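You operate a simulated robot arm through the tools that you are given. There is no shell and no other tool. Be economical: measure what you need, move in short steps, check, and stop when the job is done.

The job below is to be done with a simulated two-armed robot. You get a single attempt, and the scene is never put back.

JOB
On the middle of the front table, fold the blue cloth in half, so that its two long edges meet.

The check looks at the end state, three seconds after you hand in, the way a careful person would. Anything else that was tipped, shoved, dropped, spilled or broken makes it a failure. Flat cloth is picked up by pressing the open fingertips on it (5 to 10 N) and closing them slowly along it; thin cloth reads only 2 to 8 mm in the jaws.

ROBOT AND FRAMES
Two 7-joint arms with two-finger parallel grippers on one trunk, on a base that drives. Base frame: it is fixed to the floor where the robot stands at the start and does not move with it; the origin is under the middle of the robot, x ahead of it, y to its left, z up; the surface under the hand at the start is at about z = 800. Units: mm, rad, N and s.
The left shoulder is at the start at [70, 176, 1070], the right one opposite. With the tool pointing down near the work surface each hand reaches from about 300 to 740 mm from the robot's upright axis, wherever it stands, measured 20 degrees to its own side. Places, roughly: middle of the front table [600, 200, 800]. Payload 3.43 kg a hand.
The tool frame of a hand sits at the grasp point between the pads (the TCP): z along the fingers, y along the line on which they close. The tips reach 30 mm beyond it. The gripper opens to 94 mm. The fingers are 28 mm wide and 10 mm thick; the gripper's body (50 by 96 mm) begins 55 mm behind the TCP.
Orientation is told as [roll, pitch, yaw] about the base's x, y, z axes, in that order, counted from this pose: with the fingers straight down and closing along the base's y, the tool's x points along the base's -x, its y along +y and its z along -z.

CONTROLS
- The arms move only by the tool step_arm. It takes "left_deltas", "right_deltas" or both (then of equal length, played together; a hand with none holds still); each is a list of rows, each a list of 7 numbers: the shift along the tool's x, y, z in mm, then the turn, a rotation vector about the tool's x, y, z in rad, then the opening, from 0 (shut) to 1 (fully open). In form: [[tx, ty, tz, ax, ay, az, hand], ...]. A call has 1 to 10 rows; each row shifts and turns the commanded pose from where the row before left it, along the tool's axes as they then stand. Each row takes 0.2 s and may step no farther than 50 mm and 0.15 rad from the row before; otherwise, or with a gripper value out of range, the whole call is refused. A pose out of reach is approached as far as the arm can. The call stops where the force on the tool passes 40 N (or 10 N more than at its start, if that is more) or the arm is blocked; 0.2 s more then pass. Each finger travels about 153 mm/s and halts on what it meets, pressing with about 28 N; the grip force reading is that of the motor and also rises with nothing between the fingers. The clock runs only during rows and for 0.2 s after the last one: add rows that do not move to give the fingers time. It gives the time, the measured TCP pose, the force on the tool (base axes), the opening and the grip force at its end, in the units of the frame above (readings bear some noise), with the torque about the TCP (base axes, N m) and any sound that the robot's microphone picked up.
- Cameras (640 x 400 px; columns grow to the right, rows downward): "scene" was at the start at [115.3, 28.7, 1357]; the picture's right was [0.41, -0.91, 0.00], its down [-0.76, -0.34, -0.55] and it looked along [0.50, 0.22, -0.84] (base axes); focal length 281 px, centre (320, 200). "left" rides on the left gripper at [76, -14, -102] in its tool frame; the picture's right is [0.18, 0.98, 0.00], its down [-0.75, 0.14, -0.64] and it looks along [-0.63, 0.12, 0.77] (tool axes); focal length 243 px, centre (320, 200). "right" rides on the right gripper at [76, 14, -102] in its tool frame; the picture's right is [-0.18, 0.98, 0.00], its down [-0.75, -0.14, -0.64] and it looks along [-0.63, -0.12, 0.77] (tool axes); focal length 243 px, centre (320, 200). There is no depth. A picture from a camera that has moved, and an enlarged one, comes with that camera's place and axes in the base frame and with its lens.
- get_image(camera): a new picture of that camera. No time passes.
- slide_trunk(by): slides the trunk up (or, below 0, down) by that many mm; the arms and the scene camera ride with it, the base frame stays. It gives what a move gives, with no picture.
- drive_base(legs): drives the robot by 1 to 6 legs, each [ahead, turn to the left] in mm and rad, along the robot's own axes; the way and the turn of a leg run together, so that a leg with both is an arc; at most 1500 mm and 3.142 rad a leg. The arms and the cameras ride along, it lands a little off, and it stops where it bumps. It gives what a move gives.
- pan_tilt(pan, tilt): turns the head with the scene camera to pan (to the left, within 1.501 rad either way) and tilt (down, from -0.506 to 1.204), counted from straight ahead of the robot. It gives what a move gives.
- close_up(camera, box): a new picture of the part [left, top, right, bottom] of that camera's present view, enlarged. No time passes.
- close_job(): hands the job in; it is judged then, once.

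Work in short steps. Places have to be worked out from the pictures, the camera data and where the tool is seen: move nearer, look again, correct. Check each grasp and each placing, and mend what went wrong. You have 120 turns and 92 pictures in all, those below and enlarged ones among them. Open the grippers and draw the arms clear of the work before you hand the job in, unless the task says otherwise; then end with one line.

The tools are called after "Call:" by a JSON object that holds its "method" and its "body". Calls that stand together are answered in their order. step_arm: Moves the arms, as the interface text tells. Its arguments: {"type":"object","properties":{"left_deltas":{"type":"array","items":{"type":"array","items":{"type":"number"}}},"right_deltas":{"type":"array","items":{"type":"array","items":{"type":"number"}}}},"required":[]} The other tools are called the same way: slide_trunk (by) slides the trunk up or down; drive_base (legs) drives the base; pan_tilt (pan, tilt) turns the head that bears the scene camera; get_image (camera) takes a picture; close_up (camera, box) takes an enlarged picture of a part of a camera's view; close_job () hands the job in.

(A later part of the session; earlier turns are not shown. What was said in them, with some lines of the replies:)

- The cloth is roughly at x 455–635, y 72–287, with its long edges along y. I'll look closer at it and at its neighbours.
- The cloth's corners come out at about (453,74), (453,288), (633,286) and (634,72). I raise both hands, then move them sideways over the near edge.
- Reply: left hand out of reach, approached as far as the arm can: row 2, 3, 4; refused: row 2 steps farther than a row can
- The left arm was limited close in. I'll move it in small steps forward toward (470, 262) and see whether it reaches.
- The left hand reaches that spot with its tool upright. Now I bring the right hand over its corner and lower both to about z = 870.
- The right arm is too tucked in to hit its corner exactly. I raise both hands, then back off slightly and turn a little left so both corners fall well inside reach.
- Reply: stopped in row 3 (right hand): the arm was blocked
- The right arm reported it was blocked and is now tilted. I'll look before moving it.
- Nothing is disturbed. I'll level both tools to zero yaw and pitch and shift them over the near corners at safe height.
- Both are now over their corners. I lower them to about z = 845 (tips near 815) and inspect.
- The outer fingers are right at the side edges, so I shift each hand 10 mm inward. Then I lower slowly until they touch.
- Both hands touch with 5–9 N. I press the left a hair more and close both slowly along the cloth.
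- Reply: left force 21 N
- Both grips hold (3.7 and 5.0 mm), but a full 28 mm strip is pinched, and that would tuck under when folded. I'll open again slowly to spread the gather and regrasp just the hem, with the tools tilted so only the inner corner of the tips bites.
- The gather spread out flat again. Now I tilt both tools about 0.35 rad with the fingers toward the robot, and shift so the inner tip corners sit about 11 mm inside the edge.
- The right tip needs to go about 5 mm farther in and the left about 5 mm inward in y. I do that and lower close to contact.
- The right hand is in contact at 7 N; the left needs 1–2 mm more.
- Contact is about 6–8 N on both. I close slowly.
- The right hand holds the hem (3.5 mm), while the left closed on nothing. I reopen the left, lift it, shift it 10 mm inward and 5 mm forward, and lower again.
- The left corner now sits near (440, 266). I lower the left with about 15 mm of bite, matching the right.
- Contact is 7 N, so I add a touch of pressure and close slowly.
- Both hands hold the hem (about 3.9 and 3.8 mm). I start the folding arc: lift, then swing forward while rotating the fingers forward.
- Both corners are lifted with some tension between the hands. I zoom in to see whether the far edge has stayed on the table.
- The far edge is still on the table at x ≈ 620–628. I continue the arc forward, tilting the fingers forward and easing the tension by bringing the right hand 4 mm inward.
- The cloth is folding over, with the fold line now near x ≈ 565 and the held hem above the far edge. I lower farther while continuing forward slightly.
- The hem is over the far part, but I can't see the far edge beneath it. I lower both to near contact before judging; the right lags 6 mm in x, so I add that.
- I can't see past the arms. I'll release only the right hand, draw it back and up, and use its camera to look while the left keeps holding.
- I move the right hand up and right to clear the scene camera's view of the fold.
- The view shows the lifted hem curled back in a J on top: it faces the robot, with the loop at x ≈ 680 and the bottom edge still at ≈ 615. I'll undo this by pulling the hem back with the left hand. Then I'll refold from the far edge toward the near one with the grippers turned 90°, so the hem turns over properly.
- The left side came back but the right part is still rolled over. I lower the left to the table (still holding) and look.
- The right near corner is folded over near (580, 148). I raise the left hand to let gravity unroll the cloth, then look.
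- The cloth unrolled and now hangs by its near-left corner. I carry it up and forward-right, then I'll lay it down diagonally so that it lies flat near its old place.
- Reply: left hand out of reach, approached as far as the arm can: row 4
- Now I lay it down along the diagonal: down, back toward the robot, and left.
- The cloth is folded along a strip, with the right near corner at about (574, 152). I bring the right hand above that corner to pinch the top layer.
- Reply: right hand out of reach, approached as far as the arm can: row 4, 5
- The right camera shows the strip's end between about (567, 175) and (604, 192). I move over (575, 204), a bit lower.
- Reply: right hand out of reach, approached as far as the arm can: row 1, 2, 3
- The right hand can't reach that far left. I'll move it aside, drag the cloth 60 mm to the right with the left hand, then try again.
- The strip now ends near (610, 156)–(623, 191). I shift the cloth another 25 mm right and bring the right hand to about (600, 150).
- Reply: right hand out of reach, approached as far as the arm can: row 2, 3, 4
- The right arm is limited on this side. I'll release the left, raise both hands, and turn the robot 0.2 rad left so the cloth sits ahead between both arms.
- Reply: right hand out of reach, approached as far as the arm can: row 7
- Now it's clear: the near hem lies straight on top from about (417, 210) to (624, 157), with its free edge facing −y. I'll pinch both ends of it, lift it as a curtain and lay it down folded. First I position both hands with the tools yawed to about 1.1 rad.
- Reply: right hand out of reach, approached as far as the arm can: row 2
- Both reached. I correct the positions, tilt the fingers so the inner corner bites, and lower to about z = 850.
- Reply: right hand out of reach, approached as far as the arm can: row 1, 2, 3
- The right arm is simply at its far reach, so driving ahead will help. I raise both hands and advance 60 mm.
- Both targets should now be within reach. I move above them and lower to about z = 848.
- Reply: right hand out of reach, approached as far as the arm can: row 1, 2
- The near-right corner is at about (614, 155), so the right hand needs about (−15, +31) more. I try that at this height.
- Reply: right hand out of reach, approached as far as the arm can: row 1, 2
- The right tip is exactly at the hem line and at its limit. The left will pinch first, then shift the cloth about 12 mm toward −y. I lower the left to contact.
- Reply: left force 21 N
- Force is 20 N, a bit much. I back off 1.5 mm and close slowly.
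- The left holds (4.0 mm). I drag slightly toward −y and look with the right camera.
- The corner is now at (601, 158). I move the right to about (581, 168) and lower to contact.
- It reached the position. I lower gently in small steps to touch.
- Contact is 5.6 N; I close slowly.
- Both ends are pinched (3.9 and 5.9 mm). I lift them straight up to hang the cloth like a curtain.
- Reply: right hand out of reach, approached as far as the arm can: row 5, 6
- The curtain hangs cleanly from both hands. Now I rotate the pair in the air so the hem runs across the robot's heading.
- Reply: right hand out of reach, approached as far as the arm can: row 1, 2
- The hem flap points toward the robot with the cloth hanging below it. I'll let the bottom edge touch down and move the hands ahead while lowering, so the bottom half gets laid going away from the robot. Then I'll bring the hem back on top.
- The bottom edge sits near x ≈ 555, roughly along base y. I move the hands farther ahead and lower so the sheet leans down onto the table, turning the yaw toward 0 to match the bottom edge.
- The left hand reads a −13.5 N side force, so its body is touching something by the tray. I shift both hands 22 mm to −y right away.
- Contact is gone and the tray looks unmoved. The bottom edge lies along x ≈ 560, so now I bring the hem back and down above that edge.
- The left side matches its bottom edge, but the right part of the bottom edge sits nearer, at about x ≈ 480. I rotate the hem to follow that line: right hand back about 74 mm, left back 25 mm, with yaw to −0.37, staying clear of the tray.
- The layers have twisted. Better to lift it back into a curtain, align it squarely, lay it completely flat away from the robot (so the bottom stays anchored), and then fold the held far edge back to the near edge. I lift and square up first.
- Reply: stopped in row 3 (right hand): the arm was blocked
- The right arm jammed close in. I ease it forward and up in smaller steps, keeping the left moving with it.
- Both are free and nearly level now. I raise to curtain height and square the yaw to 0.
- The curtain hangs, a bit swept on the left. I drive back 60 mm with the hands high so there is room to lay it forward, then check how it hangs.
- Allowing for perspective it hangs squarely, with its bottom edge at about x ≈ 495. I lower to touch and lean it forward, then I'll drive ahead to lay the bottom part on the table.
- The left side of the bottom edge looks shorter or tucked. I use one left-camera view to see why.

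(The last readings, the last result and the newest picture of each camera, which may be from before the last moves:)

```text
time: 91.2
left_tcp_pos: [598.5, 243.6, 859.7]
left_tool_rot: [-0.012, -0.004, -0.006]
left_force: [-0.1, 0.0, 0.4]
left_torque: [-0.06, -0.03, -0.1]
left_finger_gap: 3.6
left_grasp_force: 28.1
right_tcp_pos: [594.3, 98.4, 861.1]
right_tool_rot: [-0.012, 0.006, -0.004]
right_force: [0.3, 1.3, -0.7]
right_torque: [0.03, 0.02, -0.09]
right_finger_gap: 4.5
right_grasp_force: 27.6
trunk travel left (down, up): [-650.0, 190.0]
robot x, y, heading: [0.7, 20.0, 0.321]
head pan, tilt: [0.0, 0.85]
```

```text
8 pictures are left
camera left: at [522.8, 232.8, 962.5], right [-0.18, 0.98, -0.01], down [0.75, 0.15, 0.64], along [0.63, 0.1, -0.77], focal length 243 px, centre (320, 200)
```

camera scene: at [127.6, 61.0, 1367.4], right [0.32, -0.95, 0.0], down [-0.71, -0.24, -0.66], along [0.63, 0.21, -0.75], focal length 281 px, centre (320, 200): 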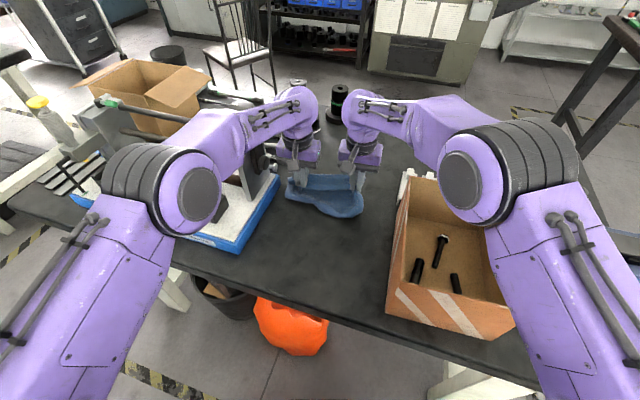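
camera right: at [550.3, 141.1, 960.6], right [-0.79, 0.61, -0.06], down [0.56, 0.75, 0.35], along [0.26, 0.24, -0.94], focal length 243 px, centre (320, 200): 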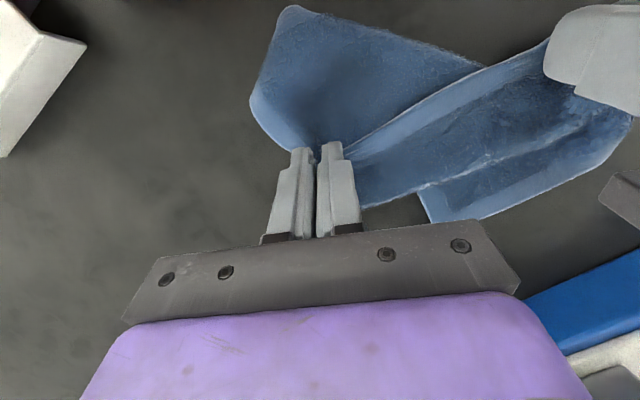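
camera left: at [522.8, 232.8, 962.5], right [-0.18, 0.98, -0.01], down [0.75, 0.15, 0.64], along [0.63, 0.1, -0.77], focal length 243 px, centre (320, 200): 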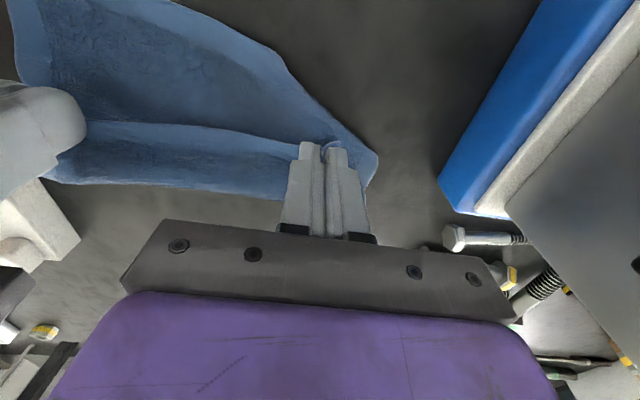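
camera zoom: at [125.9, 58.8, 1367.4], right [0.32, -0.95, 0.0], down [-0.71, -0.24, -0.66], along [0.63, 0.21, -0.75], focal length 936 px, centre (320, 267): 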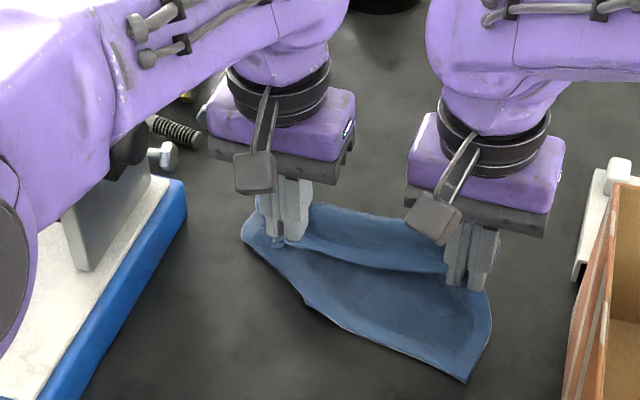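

The bottom edge runs from about (528, 80) to (595, 280). The left already matches, and only the right side of the hem must come back about 56 mm. I'll bring the right hand back over a high arc so it doesn't push the lower layer, with yaw to −0.32 and the left nearly in place.

Call:
{"method": "step_arm", "body": {"left_deltas": [[1, 1, -6, 0, 0, 0.04, 0], [2, 0.9, -4, 0, 0, 0.04, 0], [2, 0.8, -2, 0, 0, 0.04, 0], [2.1, 0.7, 0, 0, 0, 0.04, 0], [2.2, 0.7, 4, 0, 0, 0.04, 0], [2.2, 0.6, 8, 0, 0, 0.04, 0], [1.2, 0.7, 10, 0, 0, 0.04, 0], [1, 0, 8, 0, 0, 0.04, 0], [0, 0, 0, 0, 0, 0, 0]], "right_deltas": [[4, 2, -14, 0, 0, 0.04, 0], [8.1, 1.7, -12, 0, 0, 0.04, 0], [10.1, 1.2, -6, 0, 0, 0.04, 0], [10.2, 0.8, 0, 0, 0, 0.04, 0], [10.2, 0.4, 8, 0, 0, 0.04, 0], [8.2, 0.4, 14, 0, 0, 0.04, 0], [4.4, 1, 16, 0, 0, 0.04, 0], [2.2, 0.4, 12, 0, 0, 0.04, 0], [0, 0, 0, 0, 0, 0, 0]]}}

Call:
{"method": "close_up", "body": {"camera": "scene", "box": [240, 120, 400, 240]}}

```text
time: 93.2
left_tcp_pos: [585.7, 251.1, 842.8]
left_tool_rot: [-0.01, -0.009, -0.327]
left_force: [0.3, -0.1, 5.3]
left_torque: [-0.04, -0.04, 0.06]
left_finger_gap: 3.8
left_grasp_force: 28.3
right_tcp_pos: [535.9, 113.0, 843.9]
right_tool_rot: [-0.013, -0.001, -0.324]
right_force: [0.7, 0.7, 1.4]
right_torque: [0.01, 0.0, 0.1]
right_finger_gap: 4.5
right_grasp_force: 28.2
trunk travel left (down, up): [-650.0, 190.0]
robot x, y, heading: [3.9, 17.7, 0.322]
head pan, tilt: [0.0, 0.85]
```

```text
3.33 times, centred on (320, 180) of scene
camera zoom: at [125.0, 58.4, 1367.6], right [0.32, -0.95, 0.0], down [-0.71, -0.24, -0.66], along [0.63, 0.21, -0.75], focal length 936 px, centre (320, 267)
```

zoom: 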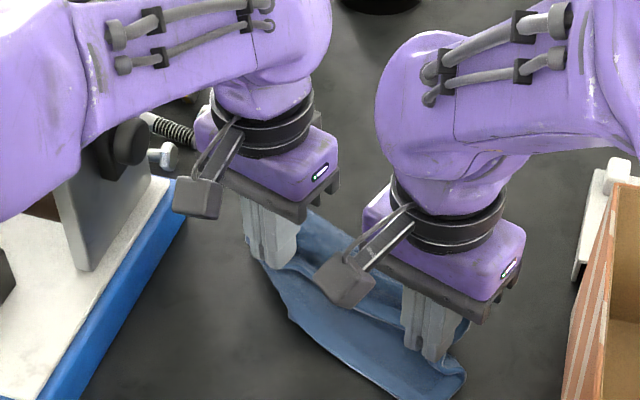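

The lower layer sticks out about 35 mm in front on the right and about 12 mm on the left. I repeat a small arc: the right hem back about 32 mm, the left about 13 mm.

Call:
{"method": "step_arm", "body": {"left_deltas": [[0, 0, 0, 0, 0, 0.03, 0], [3, 0, -4, 0, 0, 0.03, 0], [4, 0, -2, 0, 0, 0.03, 0], [4, 0, 2, 0, 0, 0.02, 0], [2, 0, 4, 0, 0, 0, 0], [0, 0, 0, 0, 0, 0, 0]], "right_deltas": [[4, 0, -16, 0, 0, 0.03, 0], [9, 0, -12, 0, 0, 0.03, 0], [10, 0, 4, 0, 0, 0.03, 0], [7, 0, 14, 0, 0, 0.02, 0], [2, 0, 12, 0, 0, 0, 0], [0, 0, 0, 0, 0, 0, 0]]}}

Call:
{"method": "close_up", "body": {"camera": "scene", "box": [240, 130, 400, 250]}}

```text
time: 94.6
left_tcp_pos: [574.1, 257.2, 841.6]
left_tool_rot: [-0.009, -0.011, -0.437]
left_force: [2.0, -0.3, 5.4]
left_torque: [-0.02, -0.05, 0.04]
left_finger_gap: 3.9
left_grasp_force: 27.8
right_tcp_pos: [514.9, 122.8, 850.3]
right_tool_rot: [0.019, 0.027, -0.466]
right_force: [0.8, -0.4, 0.6]
right_torque: [0.0, 0.04, 0.07]
right_finger_gap: 4.3
right_grasp_force: 28.1
trunk travel left (down, up): [-650.0, 190.0]
robot x, y, heading: [1.6, 13.6, 0.325]
head pan, tilt: [0.0, 0.85]
```

```text
3.33 times, centred on (320, 190) of scene
camera zoom: at [125.3, 58.4, 1367.5], right [0.32, -0.95, 0.0], down [-0.71, -0.24, -0.66], along [0.63, 0.21, -0.75], focal length 936 px, centre (320, 233)
```

zoom: 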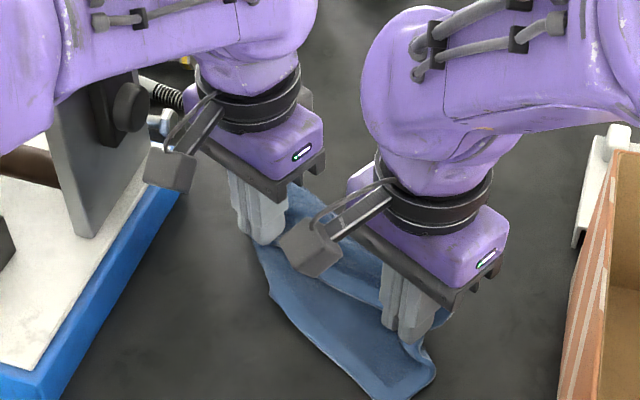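

The lower layer follows the hem whenever I slide it, so it needs an anchor. I'll move both hands 30 mm ahead (for room), release the left hem there, and use the left fist to pin the lower layer while the right finishes its arc.

Call:
{"method": "step_arm", "body": {"left_deltas": [[-9, 4.3, 0, 0, 0, 0, 0], [-9, 4.3, 0, 0, 0, 0, 0], [-9, 4.3, 0, 0, 0, 0, 0], [0, 0, 1, 0, 0, 0, 0.1], [0, 0, 0, 0, 0, 0, 0.2], [0, 0, 0, 0, 0, 0, 0.3], [0, 0, -15, 0, 0, 0, 0.3], [0, 0, -25, 0, 0, 0, 0.3], [0, 0, 0, 0, 0, 0, 0.1], [0, 0, 0, 0, 0, 0, 0]], "right_deltas": [[-9, 4.5, 0, 0, 0, 0, 0], [-9, 4.5, 0, 0, 0, 0, 0], [-9, 4.5, 0, 0, 0, 0, 0], [0, 0, 0, 0, 0, 0, 0], [0, 0, 0, 0, 0, 0, 0], [0, 0, 0, 0, 0, 0, 0], [0, 0, 0, 0, 0, 0, 0], [0, 0, 0, 0, 0, 0, 0], [0, 0, 0, 0, 0, 0, 0], [0, 0, 0, 0, 0, 0, 0]]}}

Call:
{"method": "get_image", "body": {"camera": "left"}}

```text
time: 96.8
left_tcp_pos: [604.0, 256.2, 880.1]
left_tool_rot: [-0.01, -0.009, -0.435]
left_force: [-0.1, 0.5, -0.3]
left_torque: [-0.02, -0.04, -0.04]
left_finger_gap: 0.0
left_grasp_force: 27.5
right_tcp_pos: [536.9, 125.9, 841.9]
right_tool_rot: [-0.011, 0.001, -0.439]
right_force: [0.0, -0.5, 2.0]
right_torque: [-0.02, 0.01, 0.06]
right_finger_gap: 4.4
right_grasp_force: 27.9
trunk travel left (down, up): [-650.0, 190.0]
robot x, y, heading: [2.9, 16.0, 0.322]
head pan, tilt: [0.0, 0.85]
```

```text
5 pictures are left
camera left: at [527.9, 278.1, 982.5], right [0.25, 0.97, -0.01], down [0.74, -0.18, 0.65], along [0.62, -0.17, -0.76], focal length 243 px, centre (320, 200)
```

left: 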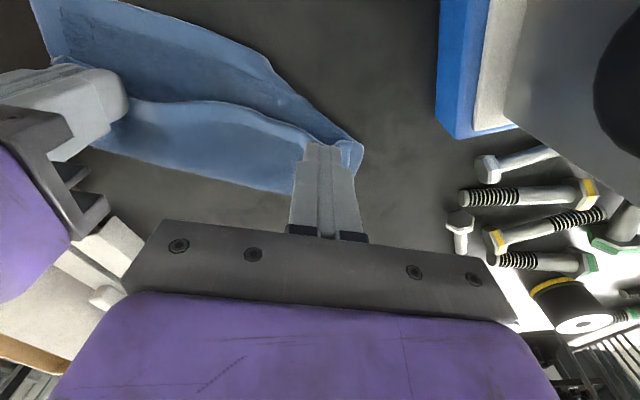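

The map is clear: the lower layer extends about 105 mm from the fold line and the hem only about 60–70 mm. I pin the lower layer with the left fist at about (574, 238).

Call:
{"method": "step_arm", "body": {"left_deltas": [[9.7, -14.5, 0, 0, 0, 0, 0], [9.8, -14.6, 0, 0, 0, 0, 0], [0, 0, 22, 0, 0, 0, 0], [0, 0, 20, 0, 0, 0, 0], [0, 0, 3, 0, 0, 0, 0], [0, 0, 2, 0, 0, 0, 0], [0, 0, 0, 0, 0, 0, 0]]}}

```text
time: 98.4
left_tcp_pos: [574.4, 238.5, 834.3]
left_tool_rot: [-0.008, -0.012, -0.433]
left_force: [-0.5, 2.0, 13.1]
left_torque: [-0.01, -0.09, 0.03]
left_finger_gap: 0.0
left_grasp_force: 27.7
right_tcp_pos: [537.0, 125.4, 843.2]
right_tool_rot: [-0.009, -0.001, -0.438]
right_force: [-0.8, 0.2, 1.3]
right_torque: [-0.02, 0.0, 0.07]
right_finger_gap: 4.4
right_grasp_force: 28.2
trunk travel left (down, up): [-650.0, 190.0]
robot x, y, heading: [3.6, 13.9, 0.324]
head pan, tilt: [0.0, 0.85]
```

Pinned at 13 N. Now the right hem goes over a high arc, 45 mm back.

Call:
{"method": "step_arm", "body": {"right_deltas": [[4, 0, -16, 0, 0, 0, 0], [8, 0, -14, 0, 0, 0, 0], [10, 1, -4, 0, 0, 0.02, 0], [10, 1, 4, 0, 0, 0.02, 0], [8, 1, 12, 0, 0, 0.02, 0], [5, 0, 14, 0, 0, 0.02, 0], [0, 0, 3, 0, 0, 0, 0], [0, 0, 0, 0, 0, 0, 0]]}}

Call:
{"method": "close_up", "body": {"camera": "scene", "box": [240, 130, 400, 250]}}

```text
time: 100.2
left_tcp_pos: [572.6, 237.5, 834.7]
left_tool_rot: [-0.007, -0.011, -0.437]
left_force: [3.6, 3.2, 20.4]
left_torque: [0.01, -0.19, 0.01]
left_finger_gap: 0.0
left_grasp_force: 28.2
right_tcp_pos: [506.1, 142.9, 849.4]
right_tool_rot: [0.015, 0.038, -0.558]
right_force: [-0.6, -0.1, 0.3]
right_torque: [-0.04, -0.04, 0.08]
right_finger_gap: 4.4
right_grasp_force: 27.9
trunk travel left (down, up): [-650.0, 190.0]
robot x, y, heading: [4.6, 19.8, 0.326]
head pan, tilt: [0.0, 0.85]
```

```text
3.33 times, centred on (320, 190) of scene
camera zoom: at [123.4, 58.1, 1367.7], right [0.32, -0.95, 0.0], down [-0.71, -0.24, -0.66], along [0.63, 0.21, -0.75], focal length 936 px, centre (320, 233)
```

zoom: 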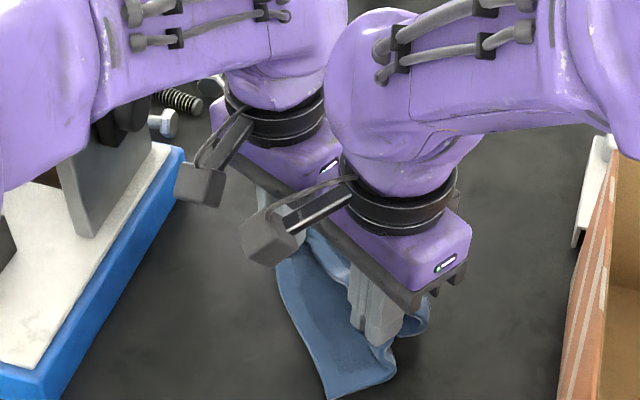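

The lower layer keeps a constant offset from the right hem. The right pinch evidently caught both layers (it first read 5.9 mm). I release the right hand here, raise it, and look.

Call:
{"method": "step_arm", "body": {"right_deltas": [[0, 0, 6, 0, 0, 0, 0], [0, 0, 3, 0, 0, 0, 0.06], [0, 0, 0, 0, 0, 0, 0.14], [0, 0, 0, 0, 0, 0, 0.22], [0, 0, 0, 0, 0, 0, 0.3], [0, 0, 0, 0, 0, 0, 0.35], [0, 0, -15, 0, 0, 0, 0.35], [0, 0, -20, 0, 0, 0, 0.35], [0, 0, -20, 0, 0, 0, 0.35], [0, 0, 0, 0, 0, 0, 0.35]]}}

Call:
{"method": "get_image", "body": {"camera": "right"}}

```text
time: 102.6
left_tcp_pos: [574.2, 237.4, 835.1]
left_tool_rot: [-0.009, -0.013, -0.436]
left_force: [-3.6, -0.7, 12.4]
left_torque: [-0.05, 0.08, -0.01]
left_finger_gap: 0.0
left_grasp_force: 28.5
right_tcp_pos: [484.8, 134.8, 843.2]
right_tool_rot: [-0.082, 0.088, -0.552]
right_force: [0.0, 1.9, 0.5]
right_torque: [0.03, -0.02, 0.0]
right_finger_gap: 33.4
right_grasp_force: 0.7
trunk travel left (down, up): [-650.0, 190.0]
robot x, y, heading: [1.1, 17.9, 0.318]
head pan, tilt: [0.0, 0.85]
stopped in row 10 (right hand): the arm was blocked; the commanded pose is now the measured one
```

```text
3 pictures are left
camera right: at [441.0, 187.9, 951.4], right [0.66, 0.74, -0.1], down [0.64, -0.5, 0.58], along [0.38, -0.45, -0.81], focal length 243 px, centre (320, 200)
```

right: 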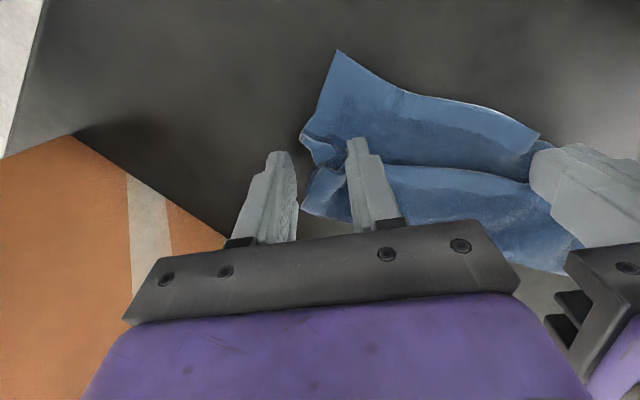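

The right arm is jammed close in, so I'll raise everything with the trunk, which needs no joint motion, and then move the right hand out of the way.

Call:
{"method": "slide_trunk", "body": {"by": 90}}

Call:
{"method": "step_arm", "body": {"right_deltas": [[-15, -10, 0, 0.02, -0.03, -0.05, 0.3], [-15, -15, 0, 0.02, -0.03, -0.05, 0.3], [-15, -20, -10, 0.02, -0.03, -0.05, 0.3], [0, -25, -15, 0.02, 0, -0.05, 0.3], [0, -30, -20, 0, 0, -0.05, 0.3], [0, 0, 0, 0, 0, 0, 0.3]]}}

```text
time: 103.9
left_tcp_pos: [575.5, 236.8, 923.0]
left_tool_rot: [-0.01, -0.008, -0.436]
left_force: [0.3, -0.4, -0.7]
left_torque: [-0.01, 0.03, 0.03]
left_finger_gap: 0.0
left_grasp_force: 27.5
right_tcp_pos: [487.3, 134.4, 933.8]
right_tool_rot: [-0.083, 0.087, -0.548]
right_force: [0.1, 0.2, 0.2]
right_torque: [0.0, -0.02, 0.01]
right_finger_gap: 32.9
right_grasp_force: 0.0
trunk travel left (down, up): [-740.0, 100.0]
robot x, y, heading: [-0.0, 19.6, 0.322]
head pan, tilt: [0.0, 0.85]
```

```text
time: 105.3
left_tcp_pos: [575.3, 237.5, 922.9]
left_tool_rot: [-0.013, -0.008, -0.437]
left_force: [0.3, 0.6, 0.2]
left_torque: [-0.03, 0.04, 0.02]
left_finger_gap: 0.0
left_grasp_force: 27.8
right_tcp_pos: [485.6, 29.5, 988.5]
right_tool_rot: [-0.157, 0.025, -0.285]
right_force: [0.4, 1.2, 0.4]
right_torque: [-0.03, 0.0, 0.0]
right_finger_gap: 28.2
right_grasp_force: 0.0
trunk travel left (down, up): [-740.0, 100.0]
robot x, y, heading: [1.6, 16.2, 0.323]
head pan, tilt: [0.0, 0.85]
```

Both are clear of the cloth. I move the left hand aside and take one scene picture of the cloth.

Call:
{"method": "step_arm", "body": {"left_deltas": [[27, 2, -14, 0, 0, 0, 0.1], [27, 2, -14, 0, 0, 0, 0.2], [27, 2, -14, 0, 0, 0, 0.3], [27, 2, -14, 0, 0, 0, 0.3], [0, 0, 0, 0, 0, 0, 0.3]]}}

Call:
{"method": "close_up", "body": {"camera": "scene", "box": [260, 160, 400, 265]}}

```text
time: 106.5
left_tcp_pos: [480.0, 290.9, 977.3]
left_tool_rot: [-0.009, -0.008, -0.436]
left_force: [-0.1, 0.4, -0.5]
left_torque: [0.04, 0.01, -0.01]
left_finger_gap: 28.5
left_grasp_force: 0.2
right_tcp_pos: [487.2, 29.4, 987.7]
right_tool_rot: [-0.158, 0.027, -0.29]
right_force: [0.0, -1.6, 0.4]
right_torque: [0.02, 0.01, -0.04]
right_finger_gap: 28.4
right_grasp_force: 0.1
trunk travel left (down, up): [-740.0, 100.0]
robot x, y, heading: [6.4, 18.8, 0.324]
head pan, tilt: [0.0, 0.85]
```

```text
3.81 times, centred on (330, 212) of scene
camera zoom: at [126.8, 58.6, 1457.3], right [0.32, -0.95, 0.0], down [-0.71, -0.24, -0.66], along [0.63, 0.21, -0.75], focal length 1070 px, centre (282, 152)
```

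zoom: 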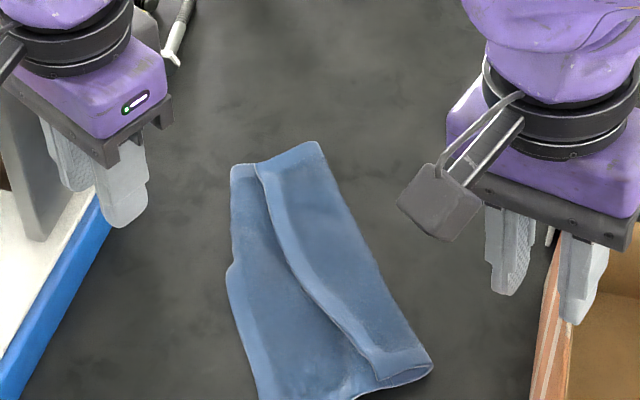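

Now it's very clear: hem from (649, 253) to (496, 111), fold line from (688, 215) to (515, 79), and lower edge from (645, 273) to (460, 183). Only the right part of the top layer must come back. I'll do this with the left hand, pinching only the top layer near (530, 130), while the right moves well away.

Call:
{"method": "step_arm", "body": {"left_deltas": [[0, 0, 0, 0, 0, 0.13, 0.25], [0, 0, 0, 0, 0, 0.13, 0.25], [0, 0, 0, 0, 0, 0, 0.25], [-35.5, -22.8, 15, 0, 0, 0, 0.25], [-35.5, -22.8, 20, 0, 0, 0, 0.25], [-35.5, -22.8, 20, 0, 0, 0, 0.25], [-35.5, -22.6, 20, 0, 0, 0, 0.25], [0, 0, 0, 0, 0, 0, 0.25]], "right_deltas": [[0, -35, -8, 0, 0, 0, 0.3], [0, -35, -8, 0, 0, 0, 0.3], [0, -35, -8, 0, 0, 0, 0.3], [0, 0, 0, 0, 0, 0, 0.3], [0, 0, 0, 0, 0, 0, 0.3], [0, 0, 0, 0, 0, 0, 0.3], [0, 0, 0, 0, 0, 0, 0.3], [0, 0, 0, 0, 0, 0, 0.3]]}}

```text
time: 108.3
left_tcp_pos: [530.9, 129.1, 904.8]
left_tool_rot: [-0.011, -0.015, -0.693]
left_force: [-0.7, 0.6, 0.3]
left_torque: [-0.01, -0.05, 0.0]
left_finger_gap: 23.5
left_grasp_force: 0.0
right_tcp_pos: [460.9, -66.6, 1028.4]
right_tool_rot: [-0.158, 0.026, -0.288]
right_force: [-0.4, -0.9, 1.0]
right_torque: [-0.02, -0.03, -0.01]
right_finger_gap: 28.0
right_grasp_force: 0.0
trunk travel left (down, up): [-740.0, 100.0]
robot x, y, heading: [5.9, 15.7, 0.322]
head pan, tilt: [0.0, 0.85]
```

The left hand is in position over the top layer, between hem and fold. I lower gently toward contact.

Call:
{"method": "step_arm", "body": {"left_deltas": [[0, 0, 20, 0, 0, 0, 0.25], [0, 0, 20, 0, 0, 0, 0.25], [0, 0, 15, 0, 0, 0, 0.25], [0, 0, 5, 0, 0, 0, 0.25], [0, 0, 0, 0, 0, 0, 0.25]]}}

Call:
{"method": "step_arm", "body": {"left_deltas": [[0, 0, 2, 0, 0, 0, 0.25], [0, 0, 0, 0, 0, 0, 0.25]]}}

```text
time: 109.5
left_tcp_pos: [530.4, 127.1, 844.0]
left_tool_rot: [-0.007, -0.012, -0.697]
left_force: [0.1, -0.7, -0.8]
left_torque: [-0.03, 0.0, -0.01]
left_finger_gap: 23.5
left_grasp_force: 0.0
right_tcp_pos: [461.1, -67.3, 1027.5]
right_tool_rot: [-0.157, 0.025, -0.287]
right_force: [-0.8, -0.2, 0.8]
right_torque: [0.03, 0.0, 0.02]
right_finger_gap: 27.9
right_grasp_force: 0.2
trunk travel left (down, up): [-740.0, 100.0]
robot x, y, heading: [4.2, 17.0, 0.32]
head pan, tilt: [0.0, 0.85]
```

```text
time: 110.1
left_tcp_pos: [531.5, 128.3, 843.5]
left_tool_rot: [-0.007, -0.011, -0.697]
left_force: [-0.6, -0.7, 0.3]
left_torque: [0.0, -0.02, 0.0]
left_finger_gap: 23.4
left_grasp_force: 0.2
right_tcp_pos: [460.5, -67.9, 1027.5]
right_tool_rot: [-0.158, 0.027, -0.288]
right_force: [0.2, 0.3, 0.7]
right_torque: [0.02, 0.0, -0.04]
right_finger_gap: 28.4
right_grasp_force: 0.2
trunk travel left (down, up): [-740.0, 100.0]
robot x, y, heading: [0.4, 21.1, 0.32]
head pan, tilt: [0.0, 0.85]
```

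No contact yet; I continue in 1.5–2 mm steps.

Call:
{"method": "step_arm", "body": {"left_deltas": [[0, 0, 2, 0, 0, 0, 0.25], [0, 0, 1, 0, 0, 0, 0.25], [0, 0, 0, 0, 0, 0, 0.25]]}}

Call:
{"method": "step_arm", "body": {"left_deltas": [[0, 0, 1, 0, 0, 0, 0.25], [0, 0, 0, 0, 0, 0, 0.25]]}}

```text
time: 110.9
left_tcp_pos: [531.9, 127.2, 840.8]
left_tool_rot: [-0.008, -0.012, -0.696]
left_force: [-1.0, -0.1, 0.0]
left_torque: [0.01, -0.02, 0.02]
left_finger_gap: 23.6
left_grasp_force: 0.0
right_tcp_pos: [461.3, -66.9, 1027.3]
right_tool_rot: [-0.157, 0.026, -0.288]
right_force: [0.7, -0.5, -0.2]
right_torque: [0.01, 0.03, -0.02]
right_finger_gap: 28.1
right_grasp_force: 0.1
trunk travel left (down, up): [-740.0, 100.0]
robot x, y, heading: [2.6, 16.1, 0.327]
head pan, tilt: [0.0, 0.85]
```

```text
time: 111.5
left_tcp_pos: [531.9, 127.4, 839.8]
left_tool_rot: [-0.008, -0.012, -0.697]
left_force: [-0.6, 0.5, 0.2]
left_torque: [-0.01, 0.03, 0.02]
left_finger_gap: 23.3
left_grasp_force: 0.1
right_tcp_pos: [461.1, -66.9, 1027.9]
right_tool_rot: [-0.156, 0.026, -0.288]
right_force: [0.4, 0.7, 0.4]
right_torque: [-0.01, -0.01, 0.01]
right_finger_gap: 28.2
right_grasp_force: 0.0
trunk travel left (down, up): [-740.0, 100.0]
robot x, y, heading: [3.0, 17.8, 0.321]
head pan, tilt: [0.0, 0.85]
```

Call:
{"method": "step_arm", "body": {"left_deltas": [[0, 0, 1.5, 0, 0, 0, 0.25], [0, 0, 0, 0, 0, 0, 0.25]]}}

Call:
{"method": "step_arm", "body": {"left_deltas": [[0, 0, 1, 0, 0, 0, 0.25], [0, 0, 0, 0, 0, 0, 0.25]]}}

```text
time: 112.1
left_tcp_pos: [530.4, 128.4, 838.2]
left_tool_rot: [-0.007, -0.014, -0.698]
left_force: [1.2, -0.8, 2.5]
left_torque: [-0.04, 0.03, 0.0]
left_finger_gap: 23.2
left_grasp_force: 0.0
right_tcp_pos: [460.1, -66.7, 1026.6]
right_tool_rot: [-0.157, 0.027, -0.29]
right_force: [0.8, -0.2, -0.1]
right_torque: [0.02, -0.04, 0.03]
right_finger_gap: 27.9
right_grasp_force: 0.0
trunk travel left (down, up): [-740.0, 100.0]
robot x, y, heading: [4.0, 15.3, 0.322]
head pan, tilt: [0.0, 0.85]
```

```text
time: 112.7
left_tcp_pos: [531.3, 129.3, 837.7]
left_tool_rot: [-0.005, -0.013, -0.697]
left_force: [-1.1, -1.7, 4.8]
left_torque: [-0.01, -0.05, 0.0]
left_finger_gap: 23.2
left_grasp_force: 0.1
right_tcp_pos: [460.5, -68.4, 1028.1]
right_tool_rot: [-0.156, 0.025, -0.288]
right_force: [-0.2, 0.2, 0.1]
right_torque: [-0.03, -0.01, 0.01]
right_finger_gap: 28.3
right_grasp_force: 0.1
trunk travel left (down, up): [-740.0, 100.0]
robot x, y, heading: [1.5, 16.3, 0.325]
head pan, tilt: [0.0, 0.85]
```

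Contact is a light 4.8 N, good for taking only the top layer. I close slowly.

Call:
{"method": "step_arm", "body": {"left_deltas": [[0, 0, 0, 0, 0, 0, 0.22], [0, 0, 0, 0, 0, 0, 0.19], [0, 0, 0, 0, 0, 0, 0.16], [0, 0, 0, 0, 0, 0, 0.13], [0, 0, 0, 0, 0, 0, 0.1], [0, 0, 0, 0, 0, 0, 0.07], [0, 0, 0, 0, 0, 0, 0.04], [0, 0, 0, 0, 0, 0, 0], [0, 0, 0, 0, 0, 0, 0]]}}

```text
time: 114.7
left_tcp_pos: [531.8, 127.0, 837.7]
left_tool_rot: [-0.007, -0.013, -0.697]
left_force: [-0.6, -0.9, 4.8]
left_torque: [-0.02, -0.02, -0.02]
left_finger_gap: 4.0
left_grasp_force: 27.9
right_tcp_pos: [460.5, -67.0, 1027.7]
right_tool_rot: [-0.155, 0.024, -0.288]
right_force: [0.2, 1.0, -0.3]
right_torque: [0.0, 0.01, 0.02]
right_finger_gap: 28.2
right_grasp_force: 0.1
trunk travel left (down, up): [-740.0, 100.0]
robot x, y, heading: [2.6, 13.7, 0.323]
head pan, tilt: [0.0, 0.85]
```

Pinched at 4.0 mm, a single layer. Now I arc it back 66 mm perpendicular to the fold, rotating the hem by about 0.3 rad to match the lower edge.

Call:
{"method": "step_arm", "body": {"left_deltas": [[5, 1, -14, 0, 0, 0.037, 0], [8, 1, -12, 0, 0, 0.037, 0], [9, 1, -8, 0, 0, 0.037, 0], [10, 0.6, -2, 0, 0, 0.037, 0], [10, 0.4, 4, 0, 0, 0.037, 0], [10, 0, 9, 0, 0, 0.037, 0], [8, 0, 12, 0, 0, 0.037, 0], [6, 0, 9, 0, 0, 0.037, 0], [0, 0, 0, 0, 0, 0, 0]]}}

Call:
{"method": "close_up", "body": {"camera": "scene", "box": [250, 150, 410, 270]}}

```text
time: 116.7
left_tcp_pos: [490.3, 180.0, 839.3]
left_tool_rot: [-0.003, -0.013, -0.993]
left_force: [-0.1, -0.4, 1.8]
left_torque: [-0.01, -0.02, 0.07]
left_finger_gap: 3.5
left_grasp_force: 28.0
right_tcp_pos: [461.1, -67.2, 1027.8]
right_tool_rot: [-0.156, 0.026, -0.287]
right_force: [0.4, 0.4, 0.3]
right_torque: [0.02, -0.01, -0.02]
right_finger_gap: 28.1
right_grasp_force: 0.1
trunk travel left (down, up): [-740.0, 100.0]
robot x, y, heading: [6.1, 16.5, 0.323]
head pan, tilt: [0.0, 0.85]
```

```text
3.33 times, centred on (330, 210) of scene
camera zoom: at [125.5, 58.4, 1457.5], right [0.32, -0.95, 0.0], down [-0.71, -0.24, -0.66], along [0.63, 0.21, -0.75], focal length 936 px, centre (287, 167)
```

zoom: 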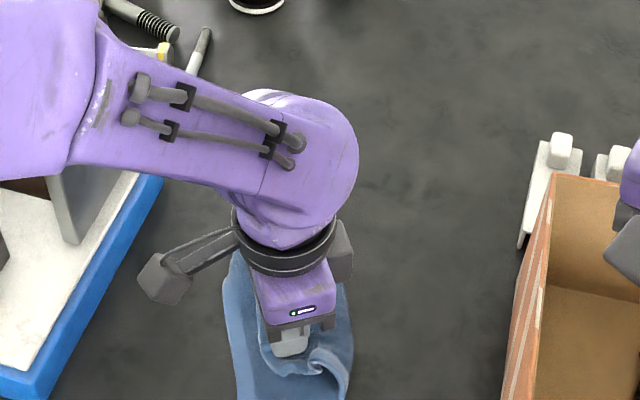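

The hem is now about 25 mm short of the lower edge, which followed slightly. I pull about 30 mm more over a small arc, lower, release slowly and rise straight up.

Call:
{"method": "step_arm", "body": {"left_deltas": [[4, 0, -11, 0, 0, 0.02, 0], [8, 0, -8, 0, 0, 0.02, 0], [9, 0, 0, 0, 0, 0.02, 0], [7, 0, 8, 0, 0, 0.02, 0], [3, 0, 11, 0, 0, 0, 0], [0, 0, 1, 0, 0, 0, 0], [0, 0, 0, 0, 0, 0, 0]]}}

Call:
{"method": "step_arm", "body": {"left_deltas": [[0, 0, 0, 0, 0, 0, 0.05], [0, 0, 0, 0, 0, 0, 0.1], [0, 0, 0, 0, 0, 0, 0.15], [0, 0, 0, 0, 0, 0, 0.2], [0, 0, 0, 0, 0, 0, 0.25], [0, 0, -5, 0, 0, 0, 0.25], [0, 0, -20, 0, 0, 0, 0.25], [0, 0, -40, 0, 0, 0, 0.25], [0, 0, -40, 0, 0, 0, 0.25], [0, 0, 0, 0, 0, 0, 0.25]]}}

```text
time: 118.3
left_tcp_pos: [474.1, 204.9, 838.0]
left_tool_rot: [-0.001, -0.013, -1.072]
left_force: [-0.3, -0.3, 3.7]
left_torque: [0.0, -0.01, 0.06]
left_finger_gap: 3.8
left_grasp_force: 28.5
right_tcp_pos: [460.7, -67.3, 1027.9]
right_tool_rot: [-0.157, 0.024, -0.287]
right_force: [-0.2, 0.3, -0.2]
right_torque: [0.02, 0.0, -0.04]
right_finger_gap: 28.2
right_grasp_force: 0.1
trunk travel left (down, up): [-740.0, 100.0]
robot x, y, heading: [1.4, 15.5, 0.326]
head pan, tilt: [0.0, 0.85]
```

```text
time: 120.5
left_tcp_pos: [474.0, 207.4, 941.6]
left_tool_rot: [-0.004, -0.013, -1.073]
left_force: [0.1, 0.2, 0.2]
left_torque: [-0.01, -0.01, -0.01]
left_finger_gap: 23.7
left_grasp_force: 0.1
right_tcp_pos: [461.4, -67.6, 1027.5]
right_tool_rot: [-0.158, 0.026, -0.288]
right_force: [-0.7, -0.2, 0.3]
right_torque: [0.0, 0.05, 0.0]
right_finger_gap: 28.2
right_grasp_force: 0.1
trunk travel left (down, up): [-740.0, 100.0]
robot x, y, heading: [2.9, 14.8, 0.325]
head pan, tilt: [0.0, 0.85]
```

Released. I move the left hand aside and take the last picture, a close-up of the whole cloth.

Call:
{"method": "step_arm", "body": {"left_deltas": [[0, 0, -30, 0, 0, 0, 0.25], [30, 20, -10, 0, 0, 0, 0.25], [30, 20, 0, 0, 0, 0, 0.25], [10, 5, 0, 0, 0, 0, 0.25], [0, 0, 0, 0, 0, 0, 0.25]]}}

Call:
{"method": "close_up", "body": {"camera": "scene", "box": [250, 155, 410, 275]}}

```text
time: 121.7
left_tcp_pos: [479.1, 292.3, 980.4]
left_tool_rot: [-0.004, -0.013, -1.072]
left_force: [-0.6, 0.1, -0.4]
left_torque: [0.02, 0.0, 0.04]
left_finger_gap: 23.3
left_grasp_force: 0.2
right_tcp_pos: [460.9, -66.3, 1028.0]
right_tool_rot: [-0.155, 0.026, -0.288]
right_force: [-0.3, -0.1, -0.3]
right_torque: [0.02, -0.02, 0.04]
right_finger_gap: 28.0
right_grasp_force: 0.2
trunk travel left (down, up): [-740.0, 100.0]
robot x, y, heading: [4.5, 16.9, 0.326]
head pan, tilt: [0.0, 0.85]
```

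```text
3.33 times, centred on (330, 215) of scene
camera zoom: at [125.9, 58.9, 1457.4], right [0.32, -0.95, 0.0], down [-0.71, -0.24, -0.66], along [0.63, 0.21, -0.75], focal length 936 px, centre (287, 150)
```

zoom: 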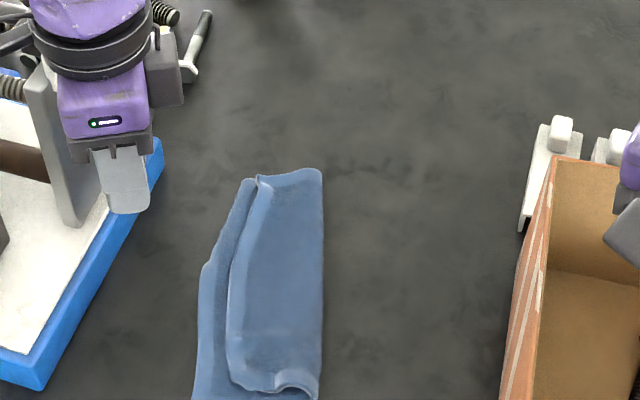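

The fold is nearly right: the hem is a uniform ≈ 20 mm short of the lower edge. I'll make one more single-layer pull at mid-hem, pinching near (535, 224). I position the left hand there.

Call:
{"method": "step_arm", "body": {"left_deltas": [[0, 0, 0, 0, 0, 0.1, 0.25], [0, 0, 0, 0, 0, 0.107, 0.25], [-27, 11.4, 20, 0, 0, 0, 0.25], [-27, 11.4, 25, 0, 0, 0, 0.25], [-27.2, 11.3, 30, 0, 0, 0, 0.25], [0, 0, 30, 0, 0, 0, 0.25], [0, 0, 30, 0, 0, 0, 0.25], [0, 0, 0, 0, 0, 0, 0.25]]}}

```text
time: 123.5
left_tcp_pos: [535.5, 221.0, 847.5]
left_tool_rot: [0.0, -0.014, -1.278]
left_force: [-0.4, -0.6, -0.4]
left_torque: [-0.01, 0.0, -0.02]
left_finger_gap: 23.2
left_grasp_force: 0.0
right_tcp_pos: [460.6, -67.7, 1028.4]
right_tool_rot: [-0.155, 0.027, -0.289]
right_force: [0.2, 0.5, -0.4]
right_torque: [0.02, -0.01, 0.03]
right_finger_gap: 28.0
right_grasp_force: 0.0
trunk travel left (down, up): [-740.0, 100.0]
robot x, y, heading: [1.2, 18.4, 0.322]
head pan, tilt: [0.0, 0.85]
```

I'm on target; I lower gently to a light contact.

Call:
{"method": "step_arm", "body": {"left_deltas": [[0, 0, 4, 0, 0, 0, 0.25], [0, 0, 2.5, 0, 0, 0, 0.25], [0, 0, 0, 0, 0, 0, 0.25]]}}

Call:
{"method": "step_arm", "body": {"left_deltas": [[0, 0, 1.5, 0, 0, 0, 0.25], [0, 0, 0, 0, 0, 0, 0.25]]}}

```text
time: 124.3
left_tcp_pos: [535.3, 221.1, 840.8]
left_tool_rot: [0.0, -0.015, -1.281]
left_force: [-0.9, 0.1, 0.3]
left_torque: [-0.03, -0.01, 0.0]
left_finger_gap: 23.3
left_grasp_force: 0.1
right_tcp_pos: [461.1, -66.5, 1027.4]
right_tool_rot: [-0.157, 0.027, -0.288]
right_force: [0.4, 0.5, 0.1]
right_torque: [0.02, 0.03, 0.02]
right_finger_gap: 28.2
right_grasp_force: 0.2
trunk travel left (down, up): [-740.0, 100.0]
robot x, y, heading: [0.5, 17.5, 0.324]
head pan, tilt: [0.0, 0.85]
```

```text
time: 124.9
left_tcp_pos: [536.1, 221.1, 838.2]
left_tool_rot: [0.001, -0.012, -1.28]
left_force: [-1.4, 0.7, 2.4]
left_torque: [0.01, 0.01, 0.0]
left_finger_gap: 23.2
left_grasp_force: 0.0
right_tcp_pos: [460.9, -67.7, 1027.5]
right_tool_rot: [-0.156, 0.026, -0.29]
right_force: [-0.4, -0.3, 0.1]
right_torque: [0.03, 0.01, 0.01]
right_finger_gap: 28.3
right_grasp_force: 0.1
trunk travel left (down, up): [-740.0, 100.0]
robot x, y, heading: [2.6, 18.2, 0.322]
head pan, tilt: [0.0, 0.85]
```

Touching at about 2.4 N. I add 1 mm and close slowly.

Call:
{"method": "step_arm", "body": {"left_deltas": [[0, 0, 1, 0, 0, 0, 0.25], [0, 0, 0, 0, 0, 0, 0.22], [0, 0, 0, 0, 0, 0, 0.19], [0, 0, 0, 0, 0, 0, 0.16], [0, 0, 0, 0, 0, 0, 0.13], [0, 0, 0, 0, 0, 0, 0.1], [0, 0, 0, 0, 0, 0, 0.07], [0, 0, 0, 0, 0, 0, 0.04], [0, 0, 0, 0, 0, 0, 0], [0, 0, 0, 0, 0, 0, 0]]}}

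```text
time: 127.1
left_tcp_pos: [536.1, 220.1, 838.1]
left_tool_rot: [-0.002, -0.014, -1.278]
left_force: [-0.4, 0.7, 2.2]
left_torque: [0.02, 0.0, 0.02]
left_finger_gap: 3.9
left_grasp_force: 28.0
right_tcp_pos: [459.9, -67.5, 1027.0]
right_tool_rot: [-0.157, 0.025, -0.288]
right_force: [0.5, -0.6, -0.1]
right_torque: [-0.01, -0.01, 0.02]
right_finger_gap: 28.2
right_grasp_force: 0.1
trunk travel left (down, up): [-740.0, 100.0]
robot x, y, heading: [-1.5, 21.4, 0.322]
head pan, tilt: [0.0, 0.85]
```

Pinched at 3.9 mm, single layer. Low pulls dragged the lower layer along, so this time I lift high (55 mm) to peel it off, move 28 mm back, and lower.

Call:
{"method": "step_arm", "body": {"left_deltas": [[0, 0, -18, 0, 0, 0, 0], [0, 0, -18, 0, 0, 0, 0], [2, 0, -16, 0, 0, 0, 0], [8, 0, -4, 0, 0, 0, 0], [10, 0, 4, 0, 0, 0, 0], [6, 0, 14, 0, 0, 0, 0], [2, 0, 18, 0, 0, 0, 0], [0, 0, 17, 0, 0, 0, 0], [0, 0, 2.5, 0, 0, 0, 0], [0, 0, 0, 0, 0, 0, 0]]}}

Call:
{"method": "step_arm", "body": {"left_deltas": [[0, 0, 0, 0, 0, 0, 0.05], [0, 0, 0, 0, 0, 0, 0.1], [0, 0, 0, 0, 0, 0, 0.15], [0, 0, 0, 0, 0, 0, 0.2], [0, 0, 0, 0, 0, 0, 0.25], [0, 0, -6, 0, 0, 0, 0.27], [0, 0, -20, 0, 0, 0, 0.27], [0, 0, -40, 0, 0, 0, 0.27], [0, 0, -40, 0, 0, 0, 0.27], [0, 0, 0, 0, 0, 0, 0.27]]}}

```text
time: 129.3
left_tcp_pos: [526.9, 248.4, 837.5]
left_tool_rot: [0.0, -0.015, -1.279]
left_force: [1.2, 0.8, 4.1]
left_torque: [0.07, -0.04, 0.05]
left_finger_gap: 3.7
left_grasp_force: 28.3
right_tcp_pos: [460.8, -67.6, 1028.6]
right_tool_rot: [-0.157, 0.027, -0.289]
right_force: [-0.5, -0.1, 0.1]
right_torque: [-0.05, 0.04, -0.02]
right_finger_gap: 28.3
right_grasp_force: 0.1
trunk travel left (down, up): [-740.0, 100.0]
robot x, y, heading: [5.8, 16.9, 0.33]
head pan, tilt: [0.0, 0.85]
```

```text
time: 131.5
left_tcp_pos: [527.5, 248.4, 942.9]
left_tool_rot: [-0.003, -0.013, -1.28]
left_force: [-0.5, 0.5, -0.6]
left_torque: [-0.01, 0.02, -0.02]
left_finger_gap: 25.6
left_grasp_force: 0.0
right_tcp_pos: [462.3, -66.3, 1028.3]
right_tool_rot: [-0.158, 0.026, -0.288]
right_force: [-0.1, 0.2, -0.5]
right_torque: [-0.02, 0.04, 0.01]
right_finger_gap: 28.1
right_grasp_force: 0.1
trunk travel left (down, up): [-740.0, 100.0]
robot x, y, heading: [1.7, 11.2, 0.323]
head pan, tilt: [0.0, 0.85]
```

The hem was released at the lower edge. I draw the left arm up and aside, clear of the work.

Call:
{"method": "step_arm", "body": {"left_deltas": [[0, 0, -30, 0, 0, 0, 0.3], [20, -20, -10, 0, 0, 0, 0.3], [20, -25, 0, 0, 0, 0, 0.3], [0, 0, 0, 0, 0, 0, 0.3]]}}

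```text
time: 132.5
left_tcp_pos: [474.4, 274.8, 982.3]
left_tool_rot: [-0.001, -0.014, -1.279]
left_force: [-1.4, -0.5, 0.1]
left_torque: [0.0, 0.02, -0.03]
left_finger_gap: 28.1
left_grasp_force: 0.1
right_tcp_pos: [461.6, -66.8, 1027.9]
right_tool_rot: [-0.157, 0.026, -0.288]
right_force: [0.1, -0.6, -0.6]
right_torque: [0.02, -0.01, 0.01]
right_finger_gap: 28.2
right_grasp_force: 0.0
trunk travel left (down, up): [-740.0, 100.0]
robot x, y, heading: [4.5, 16.2, 0.323]
head pan, tilt: [0.0, 0.85]
```

Both grippers are open and clear of the cloth, so I hand in.

Call:
{"method": "close_job", "body": {}}

```text
The job is handed in.
```

I handed in the blue cloth folded in half lengthwise on the front table, but I couldn't confirm that its long edges meet. In my last picture the top edge was about 17–24 mm short of the lower one. I made one more 28 mm pull after that, with no pictures left to check it. The left hand brushed something beside the tray once (about 13 N), and the next picture showed nothing moved.
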